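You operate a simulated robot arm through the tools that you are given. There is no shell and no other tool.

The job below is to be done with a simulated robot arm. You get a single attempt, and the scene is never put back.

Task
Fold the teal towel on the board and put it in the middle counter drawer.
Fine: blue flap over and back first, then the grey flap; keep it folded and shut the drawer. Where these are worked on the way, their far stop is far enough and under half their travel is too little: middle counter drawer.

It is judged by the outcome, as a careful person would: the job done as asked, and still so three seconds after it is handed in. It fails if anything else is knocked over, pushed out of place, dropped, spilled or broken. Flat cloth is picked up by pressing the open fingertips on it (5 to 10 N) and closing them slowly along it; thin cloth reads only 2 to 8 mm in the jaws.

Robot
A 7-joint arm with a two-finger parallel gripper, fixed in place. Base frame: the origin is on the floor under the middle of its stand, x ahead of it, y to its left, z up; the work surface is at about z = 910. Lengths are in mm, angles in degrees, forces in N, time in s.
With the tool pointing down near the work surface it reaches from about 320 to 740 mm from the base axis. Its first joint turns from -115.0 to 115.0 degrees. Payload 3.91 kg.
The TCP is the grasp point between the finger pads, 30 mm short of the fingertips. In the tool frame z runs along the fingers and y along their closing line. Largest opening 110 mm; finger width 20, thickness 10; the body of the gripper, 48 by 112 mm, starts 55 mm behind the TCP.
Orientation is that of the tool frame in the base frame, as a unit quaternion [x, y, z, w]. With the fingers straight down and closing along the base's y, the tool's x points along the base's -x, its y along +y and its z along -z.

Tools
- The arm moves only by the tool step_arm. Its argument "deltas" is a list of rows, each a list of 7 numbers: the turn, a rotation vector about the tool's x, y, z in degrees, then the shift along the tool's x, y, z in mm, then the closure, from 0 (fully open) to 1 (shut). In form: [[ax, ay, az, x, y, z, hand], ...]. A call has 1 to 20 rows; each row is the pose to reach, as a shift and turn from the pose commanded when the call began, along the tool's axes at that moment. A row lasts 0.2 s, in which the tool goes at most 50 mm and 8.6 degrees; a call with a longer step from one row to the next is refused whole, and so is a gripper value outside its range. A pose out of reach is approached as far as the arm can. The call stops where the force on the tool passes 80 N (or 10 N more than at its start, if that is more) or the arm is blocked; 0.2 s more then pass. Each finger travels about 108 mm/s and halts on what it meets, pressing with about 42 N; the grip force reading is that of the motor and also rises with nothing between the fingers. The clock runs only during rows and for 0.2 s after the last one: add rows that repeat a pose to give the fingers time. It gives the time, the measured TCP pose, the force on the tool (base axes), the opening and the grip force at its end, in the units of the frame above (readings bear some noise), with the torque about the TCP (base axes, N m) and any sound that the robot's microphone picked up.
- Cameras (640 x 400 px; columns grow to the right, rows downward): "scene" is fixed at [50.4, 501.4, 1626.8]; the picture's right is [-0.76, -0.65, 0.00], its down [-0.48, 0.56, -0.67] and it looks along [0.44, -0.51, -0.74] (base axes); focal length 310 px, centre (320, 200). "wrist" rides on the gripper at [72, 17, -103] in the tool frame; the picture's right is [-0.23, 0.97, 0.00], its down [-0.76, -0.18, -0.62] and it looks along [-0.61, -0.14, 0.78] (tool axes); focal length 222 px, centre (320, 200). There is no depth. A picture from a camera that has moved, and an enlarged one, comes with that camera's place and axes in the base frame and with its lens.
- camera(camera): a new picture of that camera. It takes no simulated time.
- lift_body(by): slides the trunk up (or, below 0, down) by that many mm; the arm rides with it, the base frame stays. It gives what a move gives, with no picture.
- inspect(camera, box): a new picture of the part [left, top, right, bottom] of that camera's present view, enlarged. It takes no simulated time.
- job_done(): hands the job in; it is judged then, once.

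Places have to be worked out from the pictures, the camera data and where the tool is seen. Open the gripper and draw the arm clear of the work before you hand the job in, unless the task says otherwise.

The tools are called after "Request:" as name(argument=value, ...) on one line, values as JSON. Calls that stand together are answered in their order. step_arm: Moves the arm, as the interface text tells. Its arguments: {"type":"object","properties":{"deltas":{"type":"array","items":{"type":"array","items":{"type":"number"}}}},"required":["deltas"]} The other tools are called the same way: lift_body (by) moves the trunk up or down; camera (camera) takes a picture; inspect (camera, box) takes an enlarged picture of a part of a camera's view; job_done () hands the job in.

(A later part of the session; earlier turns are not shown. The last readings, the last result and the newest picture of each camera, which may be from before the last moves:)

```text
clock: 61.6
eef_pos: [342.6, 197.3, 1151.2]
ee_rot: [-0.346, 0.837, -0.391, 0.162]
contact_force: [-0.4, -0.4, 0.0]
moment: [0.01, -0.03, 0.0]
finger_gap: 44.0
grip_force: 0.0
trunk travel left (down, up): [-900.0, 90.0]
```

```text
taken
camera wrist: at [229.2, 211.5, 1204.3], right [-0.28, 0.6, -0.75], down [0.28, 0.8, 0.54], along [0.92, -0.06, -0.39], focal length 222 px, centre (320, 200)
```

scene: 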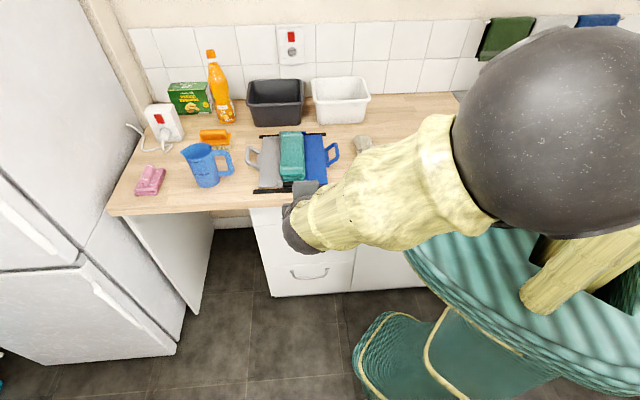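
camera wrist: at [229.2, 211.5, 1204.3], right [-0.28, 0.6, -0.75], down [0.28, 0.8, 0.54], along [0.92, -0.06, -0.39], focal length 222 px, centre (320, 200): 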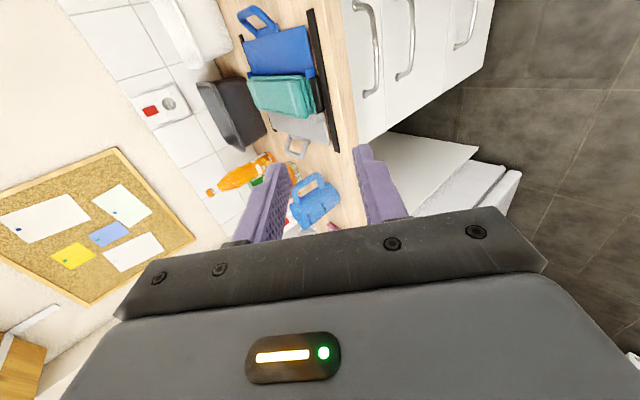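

The pitched pose is reached. I lower the trunk 250 mm so the arm can work at drawer height; the gripper is over open floor in front of the counter.

Request:
lift_body(by=-250)

Request:
camera(camera="scene")

Request:
camera(camera="wrist")

```text
clock: 64.2
eef_pos: [341.7, 200.0, 901.5]
ee_rot: [-0.348, 0.837, -0.391, 0.162]
contact_force: [0.1, -0.7, -0.3]
moment: [0.0, -0.02, -0.02]
finger_gap: 44.0
grip_force: 0.2
trunk travel left (down, up): [-650.0, 340.0]
```

```text
taken
```

scene: 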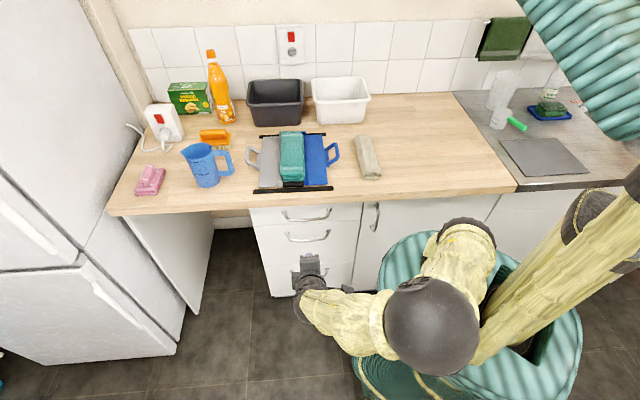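

```text
taken
camera wrist: at [228.4, 212.3, 954.4], right [-0.28, 0.6, -0.75], down [0.28, 0.8, 0.54], along [0.92, -0.06, -0.39], focal length 222 px, centre (320, 200)
```

wrist: 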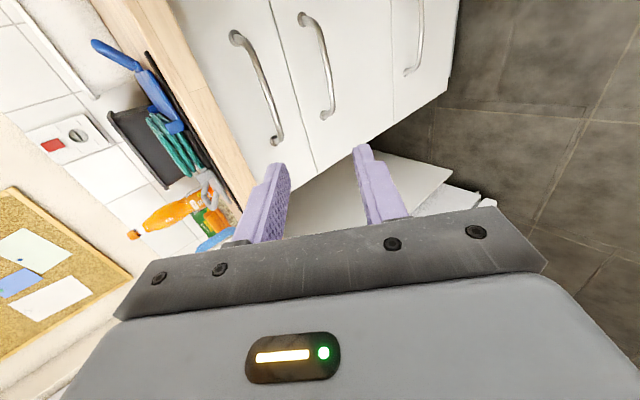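

Both cameras now see the drawers well. I zoom in on the middle handle in each view to triangulate it.

Request:
inspect(camera="scene", box=[250, 195, 370, 300])

Request:
inspect(camera="wrist", box=[210, 0, 470, 170])

```text
3.81 times, centred on (310, 248) of scene
camera zoom: at [50.4, 501.4, 1626.8], right [-0.76, -0.65, 0.0], down [-0.48, 0.56, -0.67], along [0.44, -0.51, -0.74], focal length 1180 px, centre (358, 19)
```

zoom: 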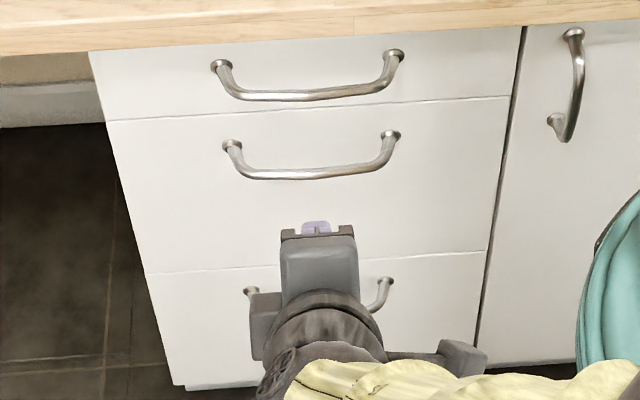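

```text
2.35 times, centred on (340, 85) of wrist
camera zoom: at [228.4, 212.3, 954.4], right [-0.28, 0.6, -0.75], down [0.28, 0.8, 0.54], along [0.92, -0.06, -0.39], focal length 523 px, centre (273, 471)
```

zoom: 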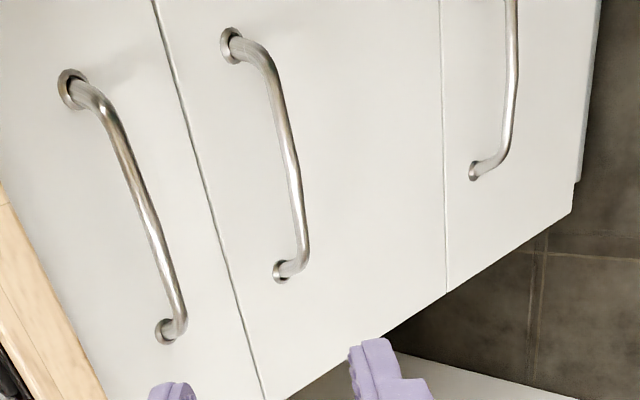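

Triangulation puts the middle handle bar at about u=378, v=343, z=679 (drawer face near v=385). I approach along the finger direction to a point 75 mm short of it and check.

Request:
step_arm(deltas=[[0, 0, 0, 1, 2, 36, 0.5], [0, 0, 0, 2, 4, 72, 0.5], [0, 0, 0, 3, 6, 108, 0.5], [0, 0, 0, 4, 8, 145, 0.5], [0, 0, 0, 5, 10, 181, 0.5], [0, 0, 0, 5, 12, 218, 0.5], [0, 0, 0, 5, 14.3, 253.6, 0.5], [0, 0, 0, 5, 14.3, 253.6, 0.5]])

Request:
camera(camera="wrist")

Request:
inspect(camera="scene", box=[240, 190, 400, 310])

```text
clock: 66.0
eef_pos: [470.1, 62.5, 728.3]
ee_rot: [-0.347, 0.837, -0.391, 0.161]
contact_force: [-0.9, -0.3, -0.7]
moment: [-0.02, 0.01, 0.0]
finger_gap: 54.9
grip_force: 0.0
trunk travel left (down, up): [-650.0, 340.0]
```

```text
taken
camera wrist: at [356.1, 74.9, 781.0], right [-0.28, 0.6, -0.75], down [0.28, 0.8, 0.54], along [0.92, -0.06, -0.39], focal length 222 px, centre (320, 200)
```

wrist: 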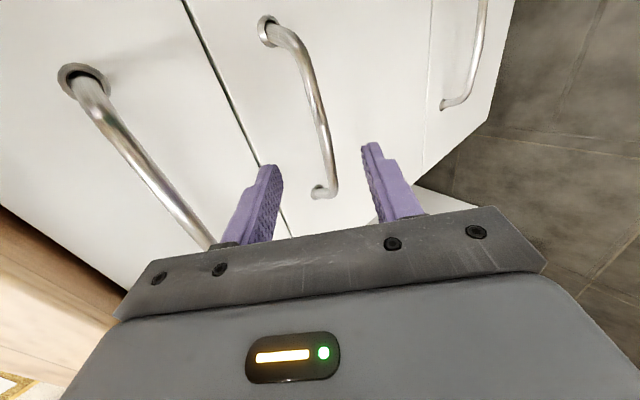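

```text
3.33 times, centred on (320, 250) of scene
camera zoom: at [50.4, 501.4, 1626.8], right [-0.76, -0.65, 0.0], down [-0.48, 0.56, -0.67], along [0.44, -0.51, -0.74], focal length 1032 px, centre (320, 33)
```

zoom: 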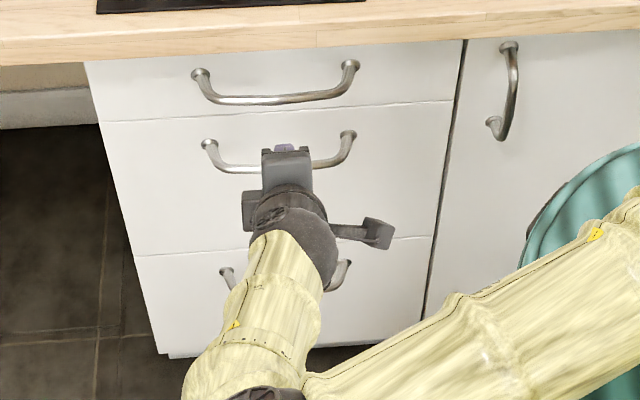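

The bar is centred between the fingers, about 72 mm ahead. I advance 60 mm along the fingers and check the force.

Request:
step_arm(deltas=[[0, 0, 0, 0, 1, 15, 0.5], [0, 0, 0, 0, 1, 30, 0.5], [0, 0, 0, 0, 1, 42, 0.5], [0, 0, 0, 0, 1, 52, 0.5], [0, 0, 0, 0, 1, 60, 0.5]])

Request:
inspect(camera="wrist", box=[220, 40, 430, 240])

```text
clock: 67.2
eef_pos: [503.1, 30.8, 688.4]
ee_rot: [-0.346, 0.838, -0.39, 0.162]
contact_force: [-0.2, -0.1, -0.1]
moment: [0.01, 0.0, 0.03]
finger_gap: 55.0
grip_force: 0.0
trunk travel left (down, up): [-650.0, 340.0]
```

```text
2.00 times, centred on (325, 140) of wrist
camera zoom: at [388.2, 44.5, 741.5], right [-0.28, 0.6, -0.75], down [0.28, 0.8, 0.54], along [0.92, -0.06, -0.39], focal length 444 px, centre (310, 320)
```

zoom: 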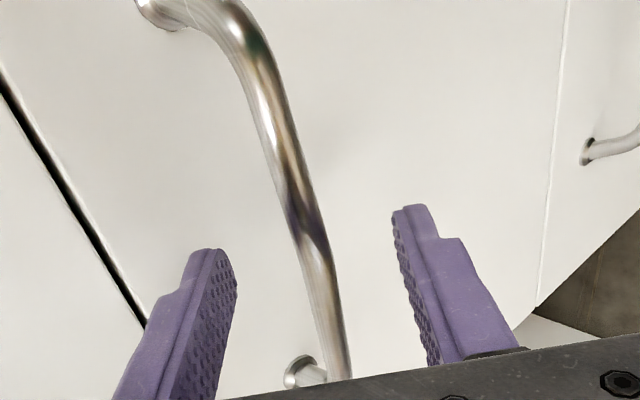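

The bar is centred between the jaws. I close slowly on it.

Request:
step_arm(deltas=[[0, 0, 0, 0, 0, 0, 0.65], [0, 0, 0, 0, 0, 0, 0.78], [0, 0, 0, 0, 0, 0, 0.84], [0, 0, 0, 0, 0, 0, 0.88], [0, 0, 0, 0, 0, 0, 0.92], [0, 0, 0, 0, 0, 0, 1.0], [0, 0, 0, 0, 0, 0, 1.0]])

```text
clock: 68.8
eef_pos: [502.8, 32.8, 687.8]
ee_rot: [-0.347, 0.838, -0.39, 0.16]
contact_force: [-14.8, 5.0, -14.7]
moment: [0.69, -0.01, 0.52]
finger_gap: 11.3
grip_force: 45.7
trunk travel left (down, up): [-650.0, 340.0]
```

Gripped on an 11 mm bar. I pull the drawer straight out, slowly at first.

Request:
step_arm(deltas=[[0, 0, 0, 0, 3.2, -2.5, 1], [0, 0, 0, 0, 6.4, -6.4, 1], [0, 0, 0, 0, 11, -10.5, 1], [0, 0, 0, 0, 17.5, -18, 1], [0, 0, 0, 0, 24, -26, 1], [0, 0, 0, 0, 30.5, -33.5, 1]])

Request:
inspect(camera="scene", box=[240, 190, 400, 310])

```text
clock: 70.2
eef_pos: [469.7, 64.0, 688.3]
ee_rot: [-0.345, 0.838, -0.391, 0.161]
contact_force: [-4.2, -3.3, 11.0]
moment: [-0.82, 0.52, -1.04]
finger_gap: 11.3
grip_force: 45.3
trunk travel left (down, up): [-650.0, 340.0]
```

```text
3.33 times, centred on (320, 250) of scene
camera zoom: at [50.4, 501.4, 1626.8], right [-0.76, -0.65, 0.0], down [-0.48, 0.56, -0.67], along [0.44, -0.51, -0.74], focal length 1032 px, centre (320, 33)
```

zoom: 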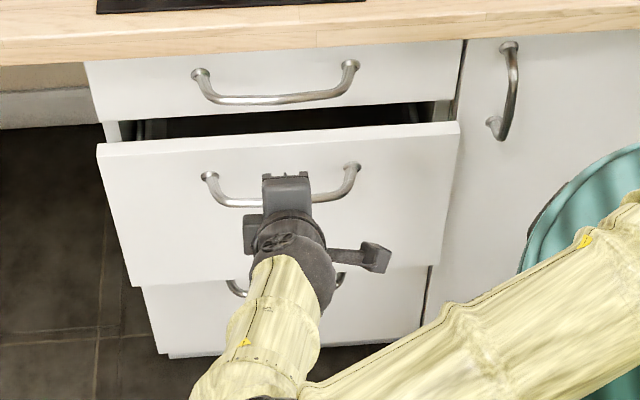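

The drawer slides freely. I keep pulling 100 mm more.

Request:
step_arm(deltas=[[0, 0, 0, 0, 9, -13, 1], [0, 0, 0, 0, 21, -28, 1], [0, 0, 0, 0, 36, -46, 1], [0, 0, 0, 0, 50, -62, 1], [0, 0, 0, 0, 63, -77.5, 1]])

Request:
camera(camera="scene")

```text
clock: 71.4
eef_pos: [397.0, 135.6, 686.7]
ee_rot: [-0.347, 0.837, -0.391, 0.161]
contact_force: [-9.5, -8.8, -2.3]
moment: [-0.1, 0.05, 0.2]
finger_gap: 11.5
grip_force: 45.1
trunk travel left (down, up): [-650.0, 340.0]
```

```text
taken
```

scene: 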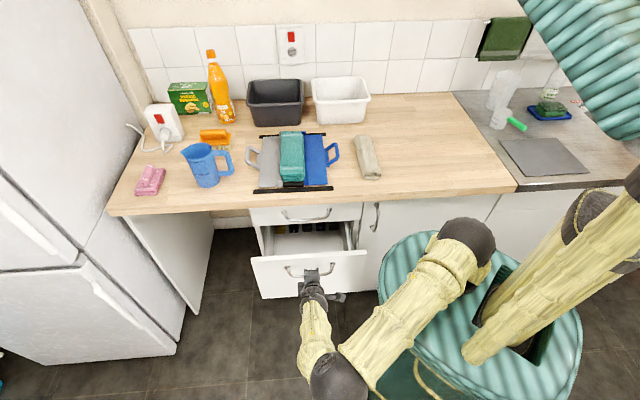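

The drawer is open about 147 mm with some items at its back. I keep pulling, easing 2 mm sideways to cut the lateral force.

Request:
step_arm(deltas=[[0, 0, 0, 1, 12.9, -15.3, 1], [0, 0, 0, 2, 25.7, -30.6, 1], [0, 0, 0, 2, 38.6, -46, 1], [0, 0, 0, 2, 51.4, -61.3, 1], [0, 0, 0, 2, 64.3, -76.6, 1]])

Request:
camera(camera="scene")

```text
clock: 72.6
eef_pos: [327.2, 207.0, 686.9]
ee_rot: [-0.348, 0.838, -0.389, 0.162]
contact_force: [-4.5, -3.4, -22.2]
moment: [0.42, 0.0, 0.35]
finger_gap: 11.5
grip_force: 45.3
trunk travel left (down, up): [-650.0, 340.0]
```

```text
taken
```

scene: 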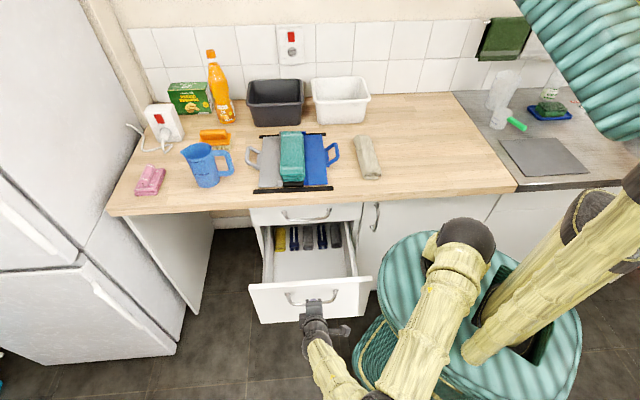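

Opened about 247 mm with a wide empty area in front. Before going further I check the clearance between the drawer front and my own stand.

Request:
inspect(camera="scene", box=[240, 195, 420, 335])

Request:
camera(camera="wrist")

```text
2.86 times, centred on (330, 265) of scene
camera zoom: at [50.4, 501.4, 1626.8], right [-0.76, -0.65, 0.0], down [-0.48, 0.56, -0.67], along [0.44, -0.51, -0.74], focal length 885 px, centre (291, 14)
```

zoom: 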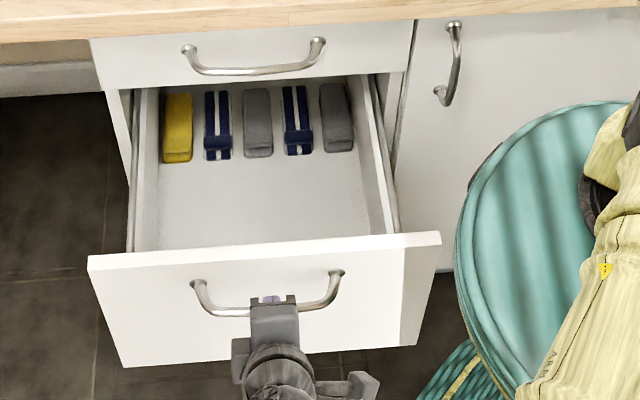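

```text
taken
camera wrist: at [213.4, 218.7, 740.6], right [-0.28, 0.6, -0.74], down [0.28, 0.79, 0.54], along [0.92, -0.06, -0.4], focal length 222 px, centre (320, 200)
```

wrist: 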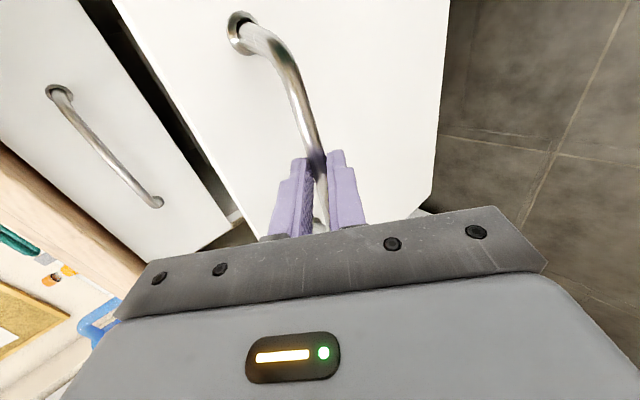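

The drawer has socks at its back and a deep, empty front part. I pull out another 40 mm for working room, staying clear of the stand.

Request:
step_arm(deltas=[[0, 0, 0, 0.5, 8, -5, 1], [0, 0, 0, 0.5, 15.3, -13.4, 1], [0, 0, 0, 0.5, 21.5, -21, 1], [0, 0, 0, 0.5, 28, -28.7, 1]])

Request:
inspect(camera="scene", box=[240, 195, 420, 335])

```text
clock: 73.6
eef_pos: [299.3, 235.1, 687.5]
ee_rot: [-0.347, 0.837, -0.39, 0.163]
contact_force: [10.4, 12.4, 31.4]
moment: [-0.52, -0.34, -0.05]
finger_gap: 11.6
grip_force: 45.3
trunk travel left (down, up): [-650.0, 340.0]
```

```text
2.86 times, centred on (330, 265) of scene
camera zoom: at [50.4, 501.4, 1626.8], right [-0.76, -0.65, 0.0], down [-0.48, 0.56, -0.67], along [0.44, -0.51, -0.74], focal length 885 px, centre (291, 14)
```

zoom: 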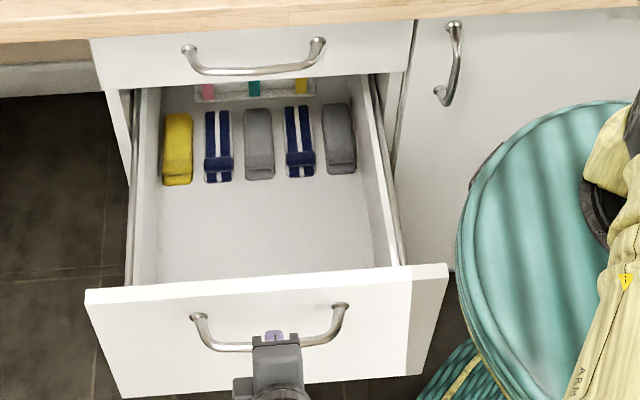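

The drawer is now about 287 mm out with plenty of clear floor inside. I release the handle and back away along the fingers.

Request:
step_arm(deltas=[[0, 0, 0, 1, -2.3, -1.5, 1], [0, 0, 0, 1, -2.3, -1.5, 0.8], [0, 0, 0, 1, -2.3, -1.5, 0.6], [0, 0, 0, 1, -2.3, -1.5, 0.5], [0, 0, 0, 1, -2.3, -15, 0.5], [0, 0, 0, 1, -2.3, -40, 0.5], [0, 0, 0, 1, -2.3, -70, 0.5]])

Request:
camera(camera="scene")

```text
clock: 75.2
eef_pos: [272.2, 257.2, 731.1]
ee_rot: [-0.332, 0.84, -0.4, 0.157]
contact_force: [0.1, -0.1, 0.7]
moment: [0.0, -0.01, 0.0]
finger_gap: 55.0
grip_force: 0.0
trunk travel left (down, up): [-650.0, 340.0]
```

```text
taken
```

scene: 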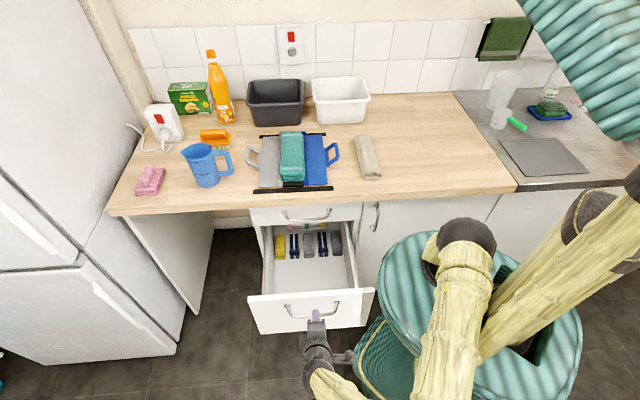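

The last bit of the retreat was near a joint limit but the fingers are clear of the handle. I raise the trunk back up 250 mm, which lifts the gripper straight up over open floor.

Request:
lift_body(by=250)

Request:
camera(camera="scene")

```text
clock: 77.8
eef_pos: [268.1, 260.3, 982.2]
ee_rot: [-0.334, 0.842, -0.395, 0.155]
contact_force: [-0.4, -0.5, 0.3]
moment: [0.01, 0.02, 0.0]
finger_gap: 55.0
grip_force: 0.1
trunk travel left (down, up): [-900.0, 90.0]
```

```text
taken
```

scene: 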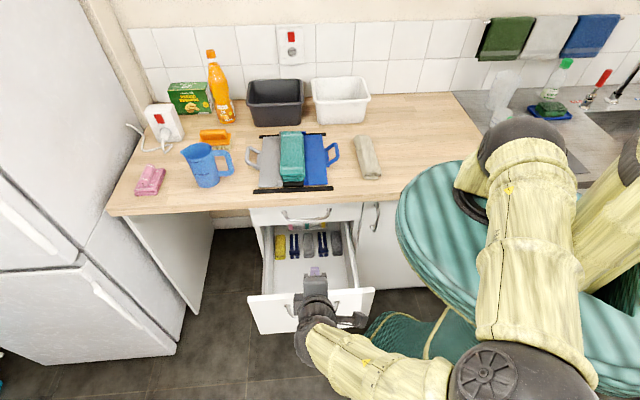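

I return the tool to vertical while moving up and forward to my earlier safe spot in front of the counter.

Request:
step_arm(deltas=[[0, 0, 0, 0, -30, -4, 0.3], [-8.33, 0, 0, 0, -60, -8, 0.1], [-16.67, 0, 0, 0, -90, -12, 0.1], [-25, 0, 0, 0, -120, -15, 0.1], [-33.33, 0, 0, 0, -150, -18, 0.1], [-41.67, 0, 0, 0, -175, -21, 0.1], [-50, 0, 0, 0, -195.8, -23.4, 0.1], [-50, 0, 0, 0, -195.8, -23.4, 0.1]])

```text
clock: 79.6
eef_pos: [335.5, 192.3, 1146.9]
ee_rot: [-0.384, 0.923, 0.0, 0.0]
contact_force: [-0.5, 0.0, 0.5]
moment: [-0.02, -0.02, -0.01]
finger_gap: 99.1
grip_force: 0.1
trunk travel left (down, up): [-900.0, 90.0]
```

Back at the safe spot with the tool vertical. I move over the folded stack, turning the jaws to close across its width.

Request:
step_arm(deltas=[[0, 0, 7.5, -4, -31, 0, 0.1], [0, 0, 15, -7, -62, 0, 0.1], [0, 0, 22.5, -11, -92, 0, 0.1], [0, 0, 30, -14, -123, 0, 0.1], [0, 0, 37.5, -18, -154, 0, 0.1], [0, 0, 45, -21, -185, 0, 0.1], [0, 0, 52.5, -25, -215, 0, 0.1], [0, 0, 60, -29, -246, 0, 0.1], [0, 0, 67.5, -32, -277, 0, 0.1], [0, 0, 75, -36, -308, 0, 0.1], [0, 0, 82.5, -39, -338, 0, 0.1], [0, 0, 90, -43, -369, 0, 0.1], [0, 0, 90, -43, -369, 0, 0.1]])

Request:
camera(camera="wrist")

Request:
inspect(camera="scene", box=[230, 60, 390, 200])

```text
clock: 82.4
eef_pos: [626.2, -37.5, 1146.1]
ee_rot: [0.383, 0.924, 0.0, 0.0]
contact_force: [0.1, 0.6, -0.6]
moment: [-0.03, -0.02, 0.01]
finger_gap: 99.0
grip_force: 0.0
trunk travel left (down, up): [-900.0, 90.0]
```

```text
taken
camera wrist: at [588.4, 25.0, 1248.2], right [0.85, 0.53, 0.0], down [0.41, -0.66, 0.62], along [0.33, -0.53, -0.78], focal length 222 px, centre (320, 200)
```

wrist: 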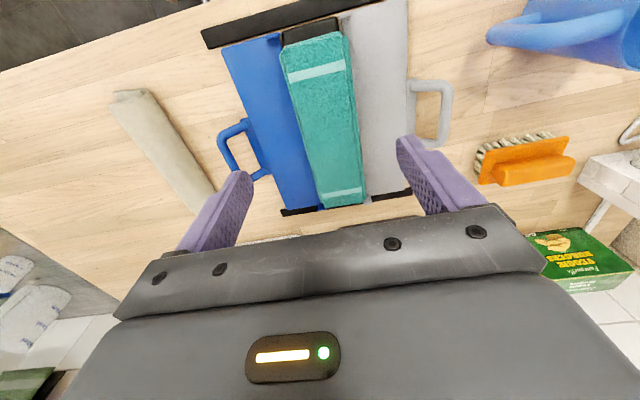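

```text
2.86 times, centred on (310, 130) of scene
camera zoom: at [50.4, 501.4, 1626.8], right [-0.76, -0.65, 0.0], down [-0.48, 0.56, -0.67], along [0.44, -0.51, -0.74], focal length 885 px, centre (349, 400)
```

zoom: 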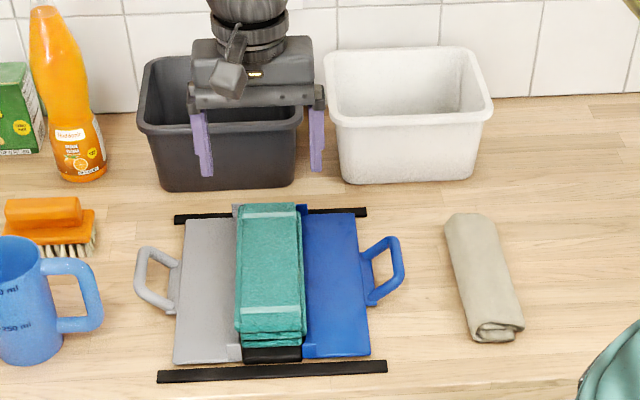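

The stack spans roughly u=381–458, v=412–643. I centre over it at v=525 and descend to just above it with the jaws 99 mm open.

Request:
step_arm(deltas=[[0, 0, 0, -20, 1, 30, 0.1], [0, 0, 0, -40, 2, 65, 0.1], [0, 0, 0, -56, 3, 100, 0.1], [0, 0, 0, -56, 3, 125, 0.05], [0, 0, 0, -56, 3, 136, 0.05]])

Request:
camera(camera="wrist")

Request:
inspect(camera="scene", box=[240, 90, 350, 195])

```text
clock: 83.6
eef_pos: [670.3, -77.5, 1010.8]
ee_rot: [0.383, 0.924, 0.0, 0.001]
contact_force: [0.6, -0.3, -0.7]
moment: [0.0, 0.01, 0.02]
finger_gap: 104.5
grip_force: 0.0
trunk travel left (down, up): [-900.0, 90.0]
```

```text
taken
camera wrist: at [631.2, -14.8, 1113.8], right [0.85, 0.53, 0.0], down [0.41, -0.66, 0.62], along [0.33, -0.53, -0.78], focal length 222 px, centre (320, 200)
```

wrist: 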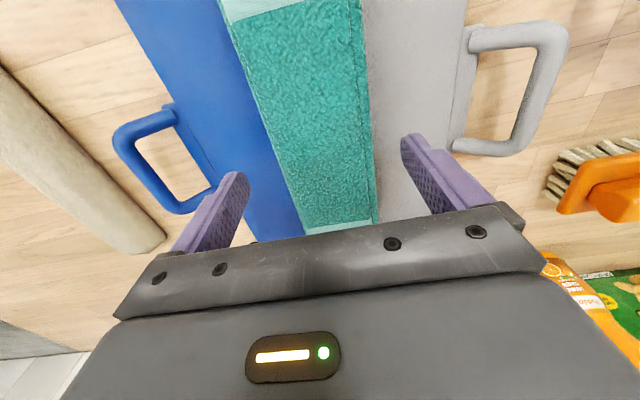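

```text
3.81 times, centred on (295, 142) of scene
camera zoom: at [50.4, 501.4, 1626.8], right [-0.76, -0.65, 0.0], down [-0.48, 0.56, -0.67], along [0.44, -0.51, -0.74], focal length 1180 px, centre (415, 419)
```

zoom: 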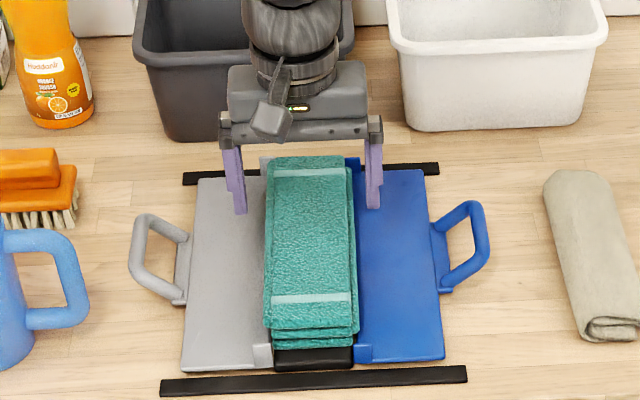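

The stack is well inside the jaws. I lower to tip height about 930 beside the stack, and look again.

Request:
step_arm(deltas=[[0, 0, 0, 0, 1, 15, 0.05], [0, 0, 0, 0, 1, 30, 0.05], [0, 0, 0, 0, 1, 42, 0.05], [0, 0, 0, 0, 1, 50, 0.05]])

Request:
inspect(camera="wrist", box=[190, 60, 470, 250])

Request:
inspect(camera="scene", box=[260, 120, 330, 190])

```text
clock: 84.6
eef_pos: [669.2, -76.2, 959.8]
ee_rot: [0.383, 0.924, 0.0, 0.0]
contact_force: [0.2, 0.2, -0.5]
moment: [0.01, -0.02, 0.02]
finger_gap: 104.6
grip_force: 0.1
trunk travel left (down, up): [-900.0, 90.0]
```

```text
2.11 times, centred on (330, 155) of wrist
camera zoom: at [631.7, -12.4, 1063.4], right [0.85, 0.53, 0.0], down [0.41, -0.66, 0.62], along [0.33, -0.53, -0.78], focal length 468 px, centre (299, 295)
```

zoom: 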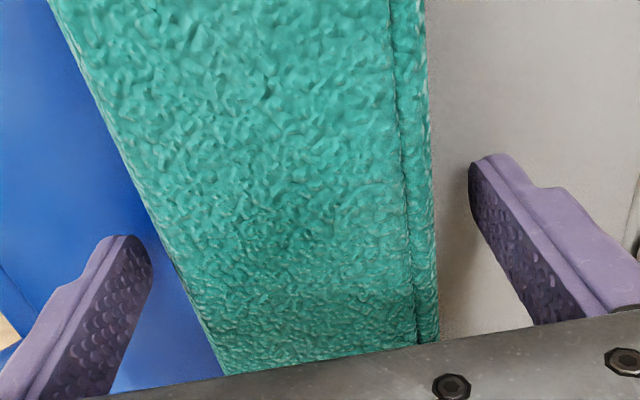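

```text
5.71 times, centred on (295, 155) of scene
camera zoom: at [50.4, 501.4, 1626.8], right [-0.76, -0.65, 0.0], down [-0.48, 0.56, -0.67], along [0.44, -0.51, -0.74], focal length 1769 px, centre (463, 457)
```

zoom: 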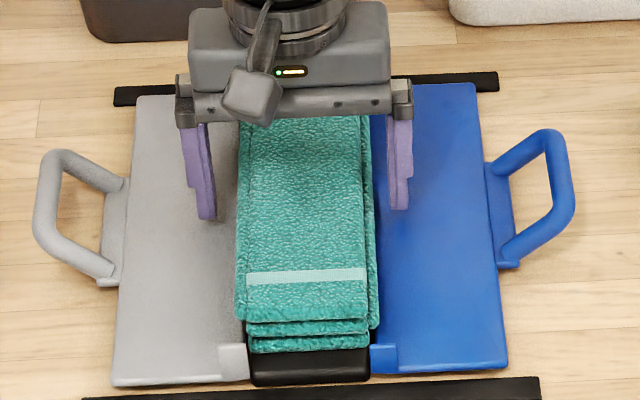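

The fingers straddle the stack evenly. I lower the last few millimetres carefully until near the flap surface.

Request:
step_arm(deltas=[[0, 0, 0, 0, 0, 3, 0.05], [0, 0, 0, 0, 0, 6, 0.05], [0, 0, 0, 0, 0, 8, 0.05]])

```text
clock: 85.4
eef_pos: [669.9, -75.5, 952.5]
ee_rot: [0.383, 0.924, -0.001, 0.0]
contact_force: [0.2, -0.6, 0.5]
moment: [0.01, -0.01, -0.02]
finger_gap: 104.5
grip_force: 0.0
trunk travel left (down, up): [-900.0, 90.0]
```

Request:
step_arm(deltas=[[0, 0, 0, 0, 0, 2, 0.05], [0, 0, 0, 0, 0, 4, 0.05]])

Request:
inspect(camera="scene", box=[260, 120, 330, 190])

```text
clock: 86.0
eef_pos: [671.2, -75.4, 952.4]
ee_rot: [0.382, 0.924, 0.0, 0.003]
contact_force: [-0.9, 0.6, 19.5]
moment: [-0.68, 0.87, -0.16]
finger_gap: 104.7
grip_force: 0.2
trunk travel left (down, up): [-900.0, 90.0]
```

```text
5.71 times, centred on (295, 155) of scene
camera zoom: at [50.4, 501.4, 1626.8], right [-0.76, -0.65, 0.0], down [-0.48, 0.56, -0.67], along [0.44, -0.51, -0.74], focal length 1769 px, centre (463, 457)
```

zoom: 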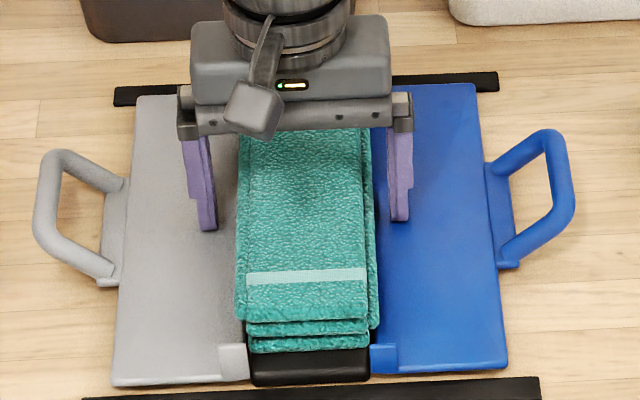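

Contact with the flaps at tip height 922 (19 N). I back off 4.5 mm and close slowly across the stack.

Request:
step_arm(deltas=[[0, 0, 0, 0, 0, -4.5, 0.05], [0, 0, 0, 0, 0, -4.5, 0.12], [0, 0, 0, 0, 0, -4.5, 0.18], [0, 0, 0, 0, 0, -4.5, 0.23], [0, 0, 0, 0, 0, -4.5, 0.27], [0, 0, 0, 0, 0, -4.5, 0.3]])

Request:
inspect(camera="scene", box=[260, 120, 330, 190])

Request:
inspect(camera="wrist", box=[190, 60, 470, 250])

```text
clock: 87.4
eef_pos: [670.5, -75.3, 952.7]
ee_rot: [0.382, 0.924, 0.0, 0.0]
contact_force: [-1.3, 0.7, 0.2]
moment: [-0.01, -0.03, 0.02]
finger_gap: 76.9
grip_force: 0.1
trunk travel left (down, up): [-900.0, 90.0]
```

```text
5.71 times, centred on (295, 155) of scene
camera zoom: at [50.4, 501.4, 1626.8], right [-0.76, -0.65, 0.0], down [-0.48, 0.56, -0.67], along [0.44, -0.51, -0.74], focal length 1769 px, centre (463, 457)
```

zoom: 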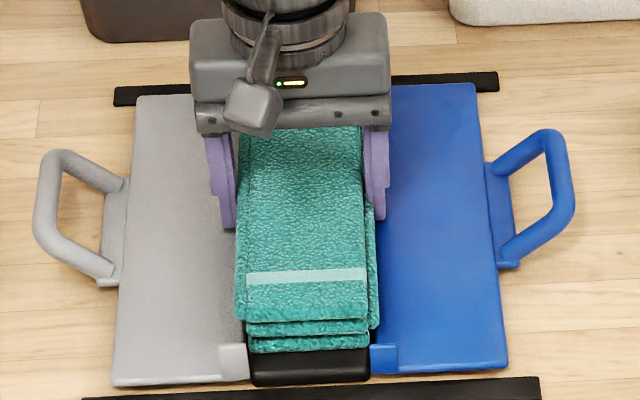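

```text
2.11 times, centred on (330, 155) of wrist
camera zoom: at [632.1, -12.4, 1055.9], right [0.85, 0.53, 0.0], down [0.41, -0.66, 0.62], along [0.33, -0.53, -0.78], focal length 468 px, centre (299, 295)
```

zoom: 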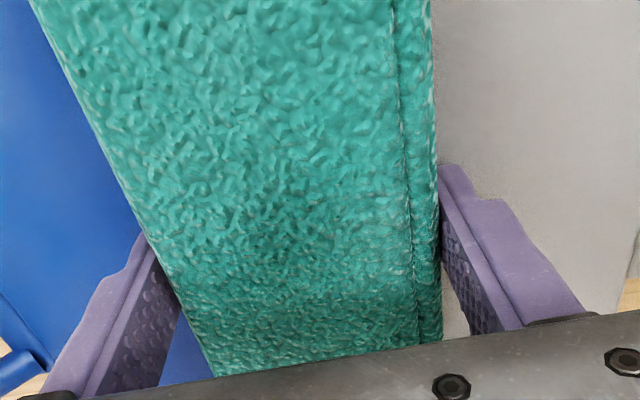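

The pads are just about touching at a 77 mm gap. I continue closing slowly.

Request:
step_arm(deltas=[[0, 0, 0, 0, 0, 0, 0.32], [0, 0, 0, 0, 0, 0, 0.34], [0, 0, 0, 0, 0, 0, 0.36], [0, 0, 0, 0, 0, 0, 0.38], [0, 0, 0, 0, 0, 0, 0.4]])

Request:
inspect(camera="scene", box=[260, 120, 330, 190])

Request:
inspect(camera="wrist", box=[190, 60, 470, 250])

```text
clock: 88.6
eef_pos: [670.1, -75.8, 953.4]
ee_rot: [0.382, 0.924, 0.001, 0.0]
contact_force: [-0.5, -2.1, 0.8]
moment: [0.0, 0.07, 0.02]
finger_gap: 68.7
grip_force: 41.3
trunk travel left (down, up): [-900.0, 90.0]
```

```text
5.71 times, centred on (295, 155) of scene
camera zoom: at [50.4, 501.4, 1626.8], right [-0.76, -0.65, 0.0], down [-0.48, 0.56, -0.67], along [0.44, -0.51, -0.74], focal length 1769 px, centre (463, 457)
```

zoom: 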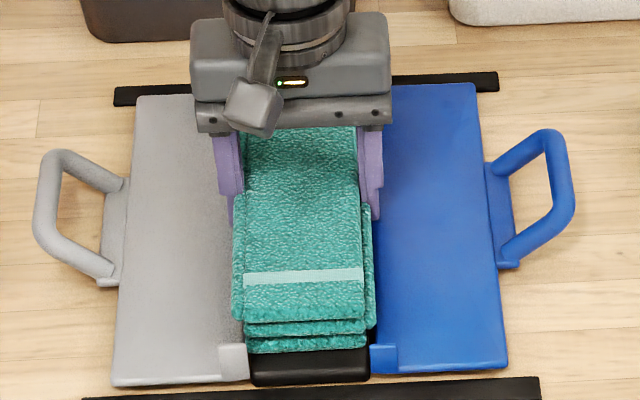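

```text
2.11 times, centred on (330, 155) of wrist
camera zoom: at [632.0, -12.7, 1056.0], right [0.85, 0.53, 0.0], down [0.41, -0.66, 0.62], along [0.33, -0.53, -0.78], focal length 468 px, centre (299, 295)
```

zoom: 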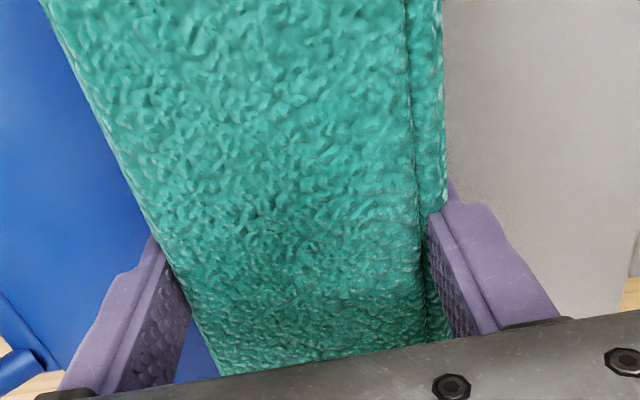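

The stack is gripped across its width at 69 mm with full grip force. I lift slowly and check that all layers come along.

Request:
step_arm(deltas=[[0, 0, 0, 0, 0, -3, 0.45], [0, 0, 0, 0, 0, -8, 0.45], [0, 0, 0, 0, 0, -15, 0.45], [0, 0, 0, 0, 0, -25, 0.45]])

Request:
inspect(camera="scene", box=[250, 100, 340, 190])

Request:
camera(camera="wrist")

```text
clock: 89.6
eef_pos: [670.2, -76.0, 977.9]
ee_rot: [0.383, 0.924, 0.0, 0.0]
contact_force: [-0.7, -0.2, -1.2]
moment: [-0.01, -0.02, 0.03]
finger_gap: 68.8
grip_force: 42.0
trunk travel left (down, up): [-900.0, 90.0]
```

```text
4.44 times, centred on (295, 145) of scene
camera zoom: at [50.4, 501.4, 1626.8], right [-0.76, -0.65, 0.0], down [-0.48, 0.56, -0.67], along [0.44, -0.51, -0.74], focal length 1376 px, centre (431, 444)
```

zoom: 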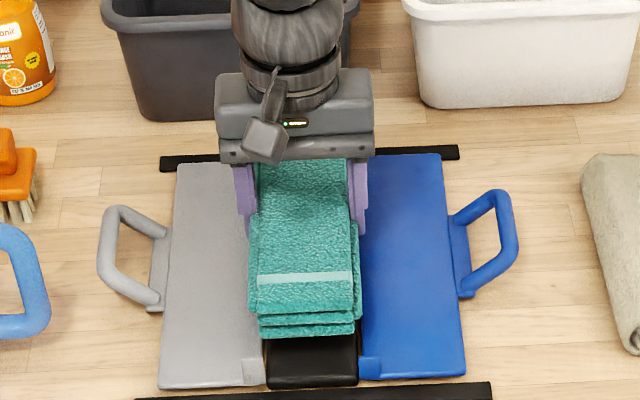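

```text
taken
camera wrist: at [632.1, -12.7, 1081.1], right [0.85, 0.53, 0.0], down [0.41, -0.66, 0.62], along [0.33, -0.53, -0.78], focal length 222 px, centre (320, 200)
```

wrist: 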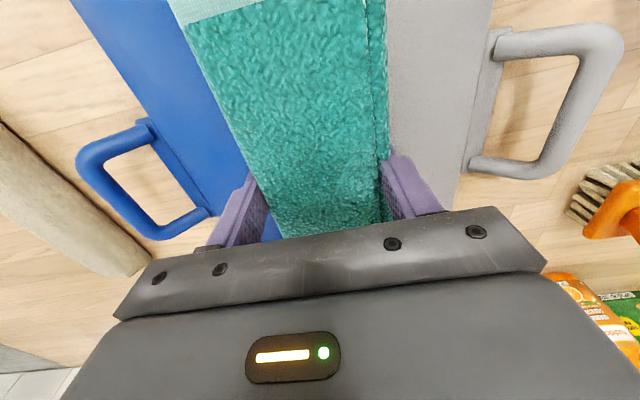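

All three layers lift together. I raise it to a safe height, then carry it slowly to above the open drawer, turning it so its length runs along the drawer's width.

Request:
step_arm(deltas=[[0, 0, 0, 0, 0, -20, 0.45], [0, 0, 0, 0, 0, -45, 0.45], [0, 0, 0, 0, 0, -70, 0.45], [0, 0, 0, 0, 0, -95, 0.45], [0, 0, 0, 0, 0, -120, 0.45], [0, 0, 0, 0, 0, -142, 0.45]])

Request:
step_arm(deltas=[[0, 0, 0, 15, -2, 0, 0.45], [0, 0, -6, 38, -5, 0, 0.45], [0, 0, -13, 62, -8, 0, 0.45], [0, 0, -20, 86, -11, 0, 0.45], [0, 0, -27, 110, -15, 0, 0.45], [0, 0, -34, 134, -18, 0, 0.45], [0, 0, -41, 158, -21, 0, 0.45], [0, 0, -48, 180, -24, 0, 0.45], [0, 0, -55, 202, -27, 0, 0.45], [0, 0, -62, 224, -30, 0, 0.45], [0, 0, -69, 246, -33, 0, 0.45], [0, 0, -76, 266, -36, 0, 0.45], [0, 0, -83, 282, -39, 0, 0.45], [0, 0, -90, 293, -40, 0, 0.45], [0, 0, -90, 293, -40, 0, 0.45]])

Request:
camera(camera="scene")

Request:
camera(camera="wrist")

```text
clock: 91.0
eef_pos: [668.6, -76.1, 1120.7]
ee_rot: [0.382, 0.924, 0.0, 0.001]
contact_force: [0.1, -0.1, -1.2]
moment: [0.01, 0.0, 0.0]
finger_gap: 68.8
grip_force: 42.3
trunk travel left (down, up): [-900.0, 90.0]
```

```text
clock: 94.2
eef_pos: [434.3, 104.2, 1119.2]
ee_rot: [-0.384, 0.923, 0.0, 0.0]
contact_force: [-0.4, -0.3, -2.1]
moment: [0.01, 0.01, 0.02]
finger_gap: 68.5
grip_force: 41.9
trunk travel left (down, up): [-900.0, 90.0]
```

```text
taken
```

scene: 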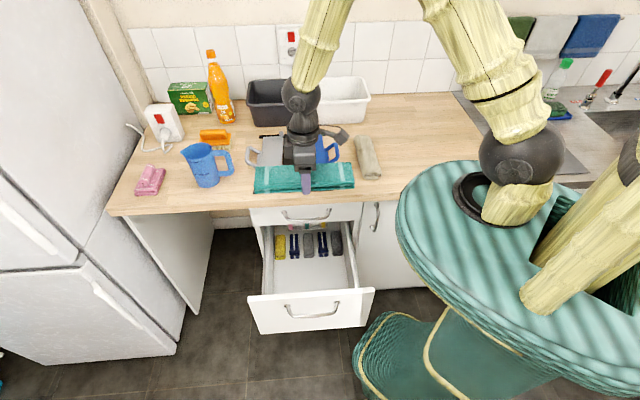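

```text
taken
camera wrist: at [373.6, 64.5, 1222.2], right [-0.53, 0.85, 0.0], down [0.66, 0.41, 0.62], along [0.53, 0.33, -0.78], focal length 222 px, centre (320, 200)
```

wrist: 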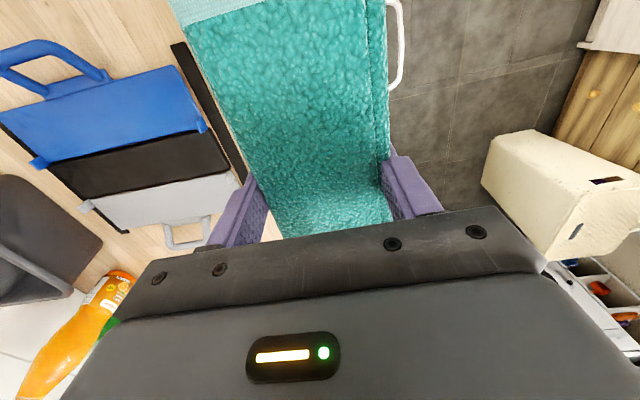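

The towel hangs level above the open drawer, centred at u≈381, v≈233. I lower the trunk 250 mm to bring it down in front of the counter edge.

Request:
lift_body(by=-250)

Request:
camera(camera="scene")

Request:
camera(camera="wrist")

```text
clock: 96.7
eef_pos: [436.6, 103.3, 869.2]
ee_rot: [-0.382, 0.924, 0.0, 0.0]
contact_force: [0.9, 0.1, -1.1]
moment: [-0.02, -0.02, 0.02]
finger_gap: 68.8
grip_force: 42.2
trunk travel left (down, up): [-650.0, 340.0]
```

```text
taken
```

scene: 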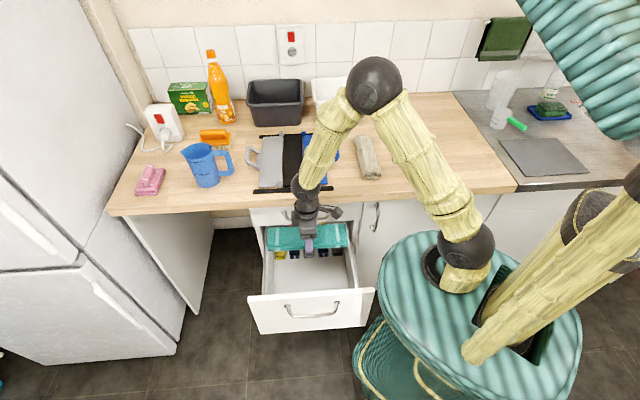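

```text
taken
camera wrist: at [373.5, 64.6, 972.2], right [-0.53, 0.85, 0.0], down [0.66, 0.41, 0.62], along [0.53, 0.33, -0.78], focal length 222 px, centre (320, 200)
```

wrist: 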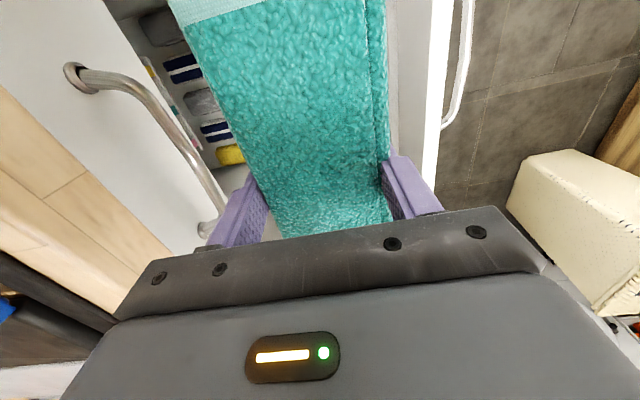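

The column between the drawer front (v≈125) and the top handle (v≈343) is clear on both sides of the towel. I descend 240 mm into the drawer.

Request:
step_arm(deltas=[[0, 0, 0, 0, 2, 30, 0.45], [0, 0, 0, 0, 3, 70, 0.45], [0, 0, 0, 0, 3, 110, 0.45], [0, 0, 0, 0, 3, 150, 0.45], [0, 0, 0, 0, 3, 190, 0.45], [0, 0, 0, 0, 3, 220, 0.45], [0, 0, 0, 0, 3, 240, 0.45]])

Request:
camera(camera="scene")

Request:
camera(camera="wrist")

```text
clock: 98.3
eef_pos: [432.6, 104.9, 628.6]
ee_rot: [-0.383, 0.924, 0.0, 0.0]
contact_force: [1.6, -0.3, -1.0]
moment: [0.04, 0.0, 0.04]
finger_gap: 68.6
grip_force: 41.9
trunk travel left (down, up): [-650.0, 340.0]
```

```text
taken
```

scene: 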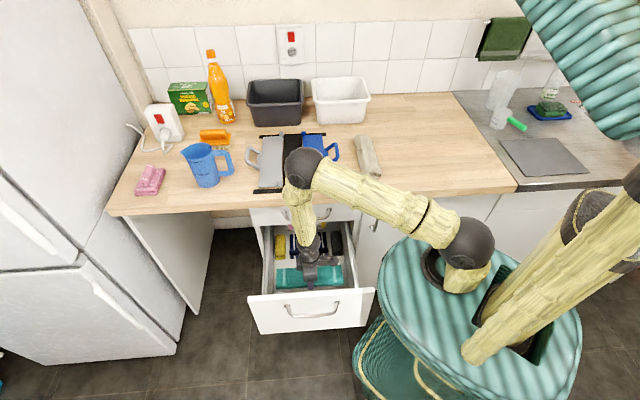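

```text
taken
camera wrist: at [371.6, 66.7, 731.1], right [-0.53, 0.85, 0.0], down [0.66, 0.41, 0.62], along [0.53, 0.33, -0.78], focal length 222 px, centre (320, 200)
```

wrist: 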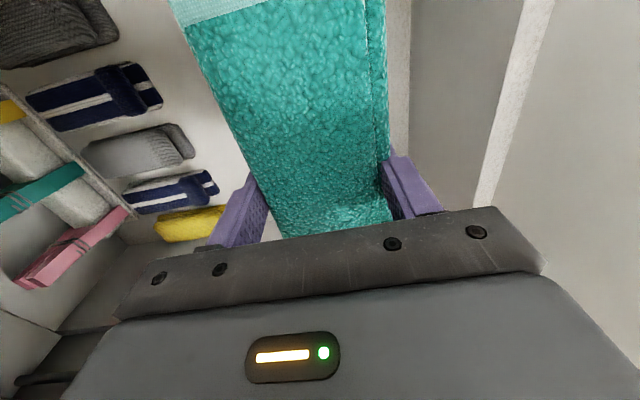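

Inside the drawer with clear space around the towel. I go down 80 mm more, then look for the floor.

Request:
step_arm(deltas=[[0, 0, 0, 0, 0, 20, 0.45], [0, 0, 0, 0, 0, 40, 0.45], [0, 0, 0, 0, 0, 55, 0.45], [0, 0, 0, 0, 0, 68, 0.45], [0, 0, 0, 0, 0, 80, 0.45]])

Request:
inspect(camera="scene", box=[245, 150, 385, 335])

Request:
camera(camera="wrist")

```text
clock: 99.5
eef_pos: [435.5, 104.7, 549.7]
ee_rot: [-0.383, 0.924, 0.0, -0.001]
contact_force: [-0.3, 0.3, -2.5]
moment: [0.01, -0.01, -0.02]
finger_gap: 68.7
grip_force: 41.7
trunk travel left (down, up): [-650.0, 340.0]
```

```text
2.16 times, centred on (315, 242) of scene
camera zoom: at [50.4, 501.4, 1626.8], right [-0.76, -0.65, 0.0], down [-0.48, 0.56, -0.67], along [0.44, -0.51, -0.74], focal length 670 px, centre (331, 108)
```

zoom: 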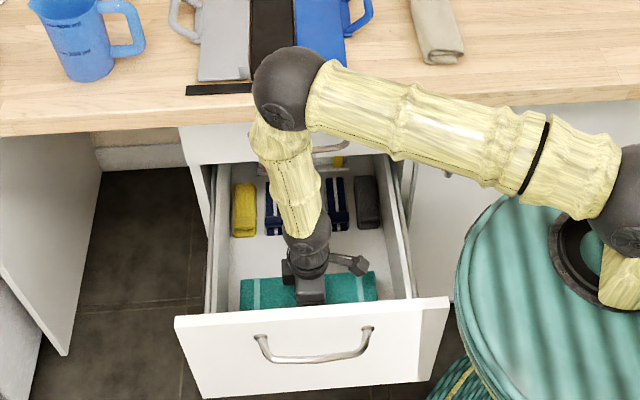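

```text
taken
camera wrist: at [372.1, 66.9, 652.3], right [-0.53, 0.85, 0.0], down [0.66, 0.41, 0.62], along [0.53, 0.33, -0.78], focal length 222 px, centre (320, 200)
```

wrist: 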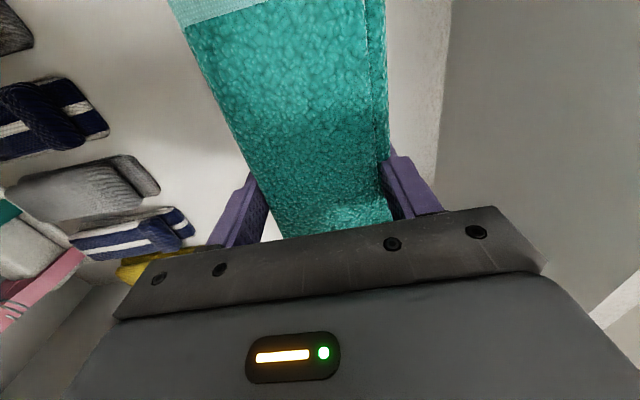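

The floor-to-front edge puts the drawer floor at about z=438, some 80 mm below the towel. I go down another 60 mm, then feel for contact.

Request:
step_arm(deltas=[[0, 0, 0, 0, 0, 15, 0.45], [0, 0, 0, 0, 0, 30, 0.45], [0, 0, 0, 0, 0, 42, 0.45], [0, 0, 0, 0, 0, 52, 0.45], [0, 0, 0, 0, 0, 60, 0.45]])

Request:
inspect(camera="scene", box=[245, 150, 385, 335])

Request:
camera(camera="wrist")

```text
clock: 100.7
eef_pos: [436.6, 103.4, 503.3]
ee_rot: [-0.383, 0.924, -0.001, 0.001]
contact_force: [-5.3, -8.0, 57.8]
moment: [0.26, 2.69, 0.24]
finger_gap: 68.6
grip_force: 42.7
trunk travel left (down, up): [-650.0, 340.0]
stopped in row 5: the force on the tool passed its limit at 99 N (the readings are from after the stop); the commanded pose is now the measured one
```

```text
2.16 times, centred on (315, 242) of scene
camera zoom: at [50.4, 501.4, 1626.8], right [-0.76, -0.65, 0.0], down [-0.48, 0.56, -0.67], along [0.44, -0.51, -0.74], focal length 670 px, centre (331, 108)
```

zoom: 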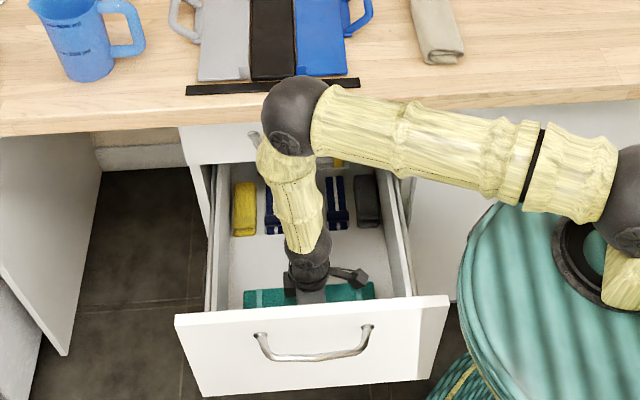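

```text
taken
camera wrist: at [373.2, 64.9, 605.2], right [-0.53, 0.85, 0.0], down [0.66, 0.41, 0.62], along [0.53, 0.33, -0.78], focal length 222 px, centre (320, 200)
```

wrist: 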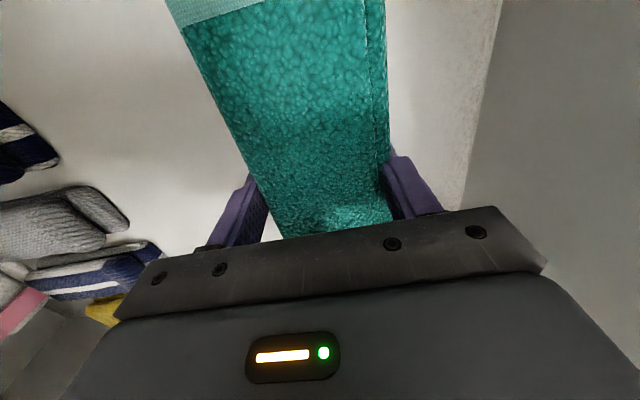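

I touched the drawer floor at tip height about 473 (the call stopped itself). I ease up a few millimetres to take the load off.

Request:
step_arm(deltas=[[0, 0, 0, 0, 0, -2, 0.45], [0, 0, 0, 0, 0, -4, 0.45]])

```text
clock: 101.3
eef_pos: [435.2, 104.2, 502.8]
ee_rot: [-0.382, 0.924, -0.001, 0.001]
contact_force: [-7.6, -9.3, 38.3]
moment: [-0.04, 1.25, 0.33]
finger_gap: 68.3
grip_force: 42.7
trunk travel left (down, up): [-650.0, 340.0]
```

Request:
step_arm(deltas=[[0, 0, 0, 0, 0, -3, 0.45], [0, 0, 0, 0, 0, -6, 0.45]])

Request:
inspect(camera="scene", box=[260, 220, 385, 335])

```text
clock: 101.9
eef_pos: [435.6, 105.1, 507.0]
ee_rot: [-0.384, 0.923, -0.001, 0.0]
contact_force: [-0.2, 0.0, -2.0]
moment: [-0.02, -0.01, -0.01]
finger_gap: 68.6
grip_force: 42.5
trunk travel left (down, up): [-650.0, 340.0]
```

```text
3.48 times, centred on (322, 278) of scene
camera zoom: at [50.4, 501.4, 1626.8], right [-0.76, -0.65, 0.0], down [-0.48, 0.56, -0.67], along [0.44, -0.51, -0.74], focal length 1077 px, centre (311, -70)
```

zoom: 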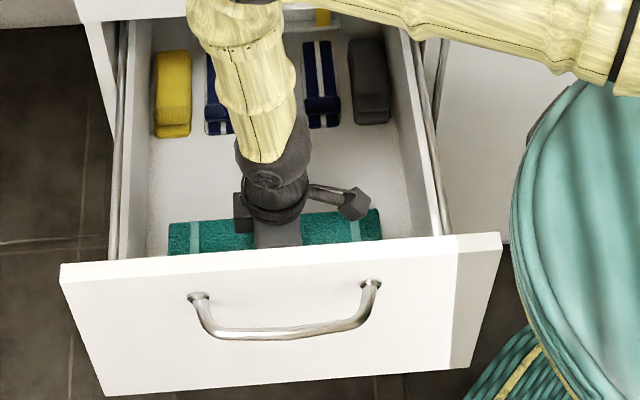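

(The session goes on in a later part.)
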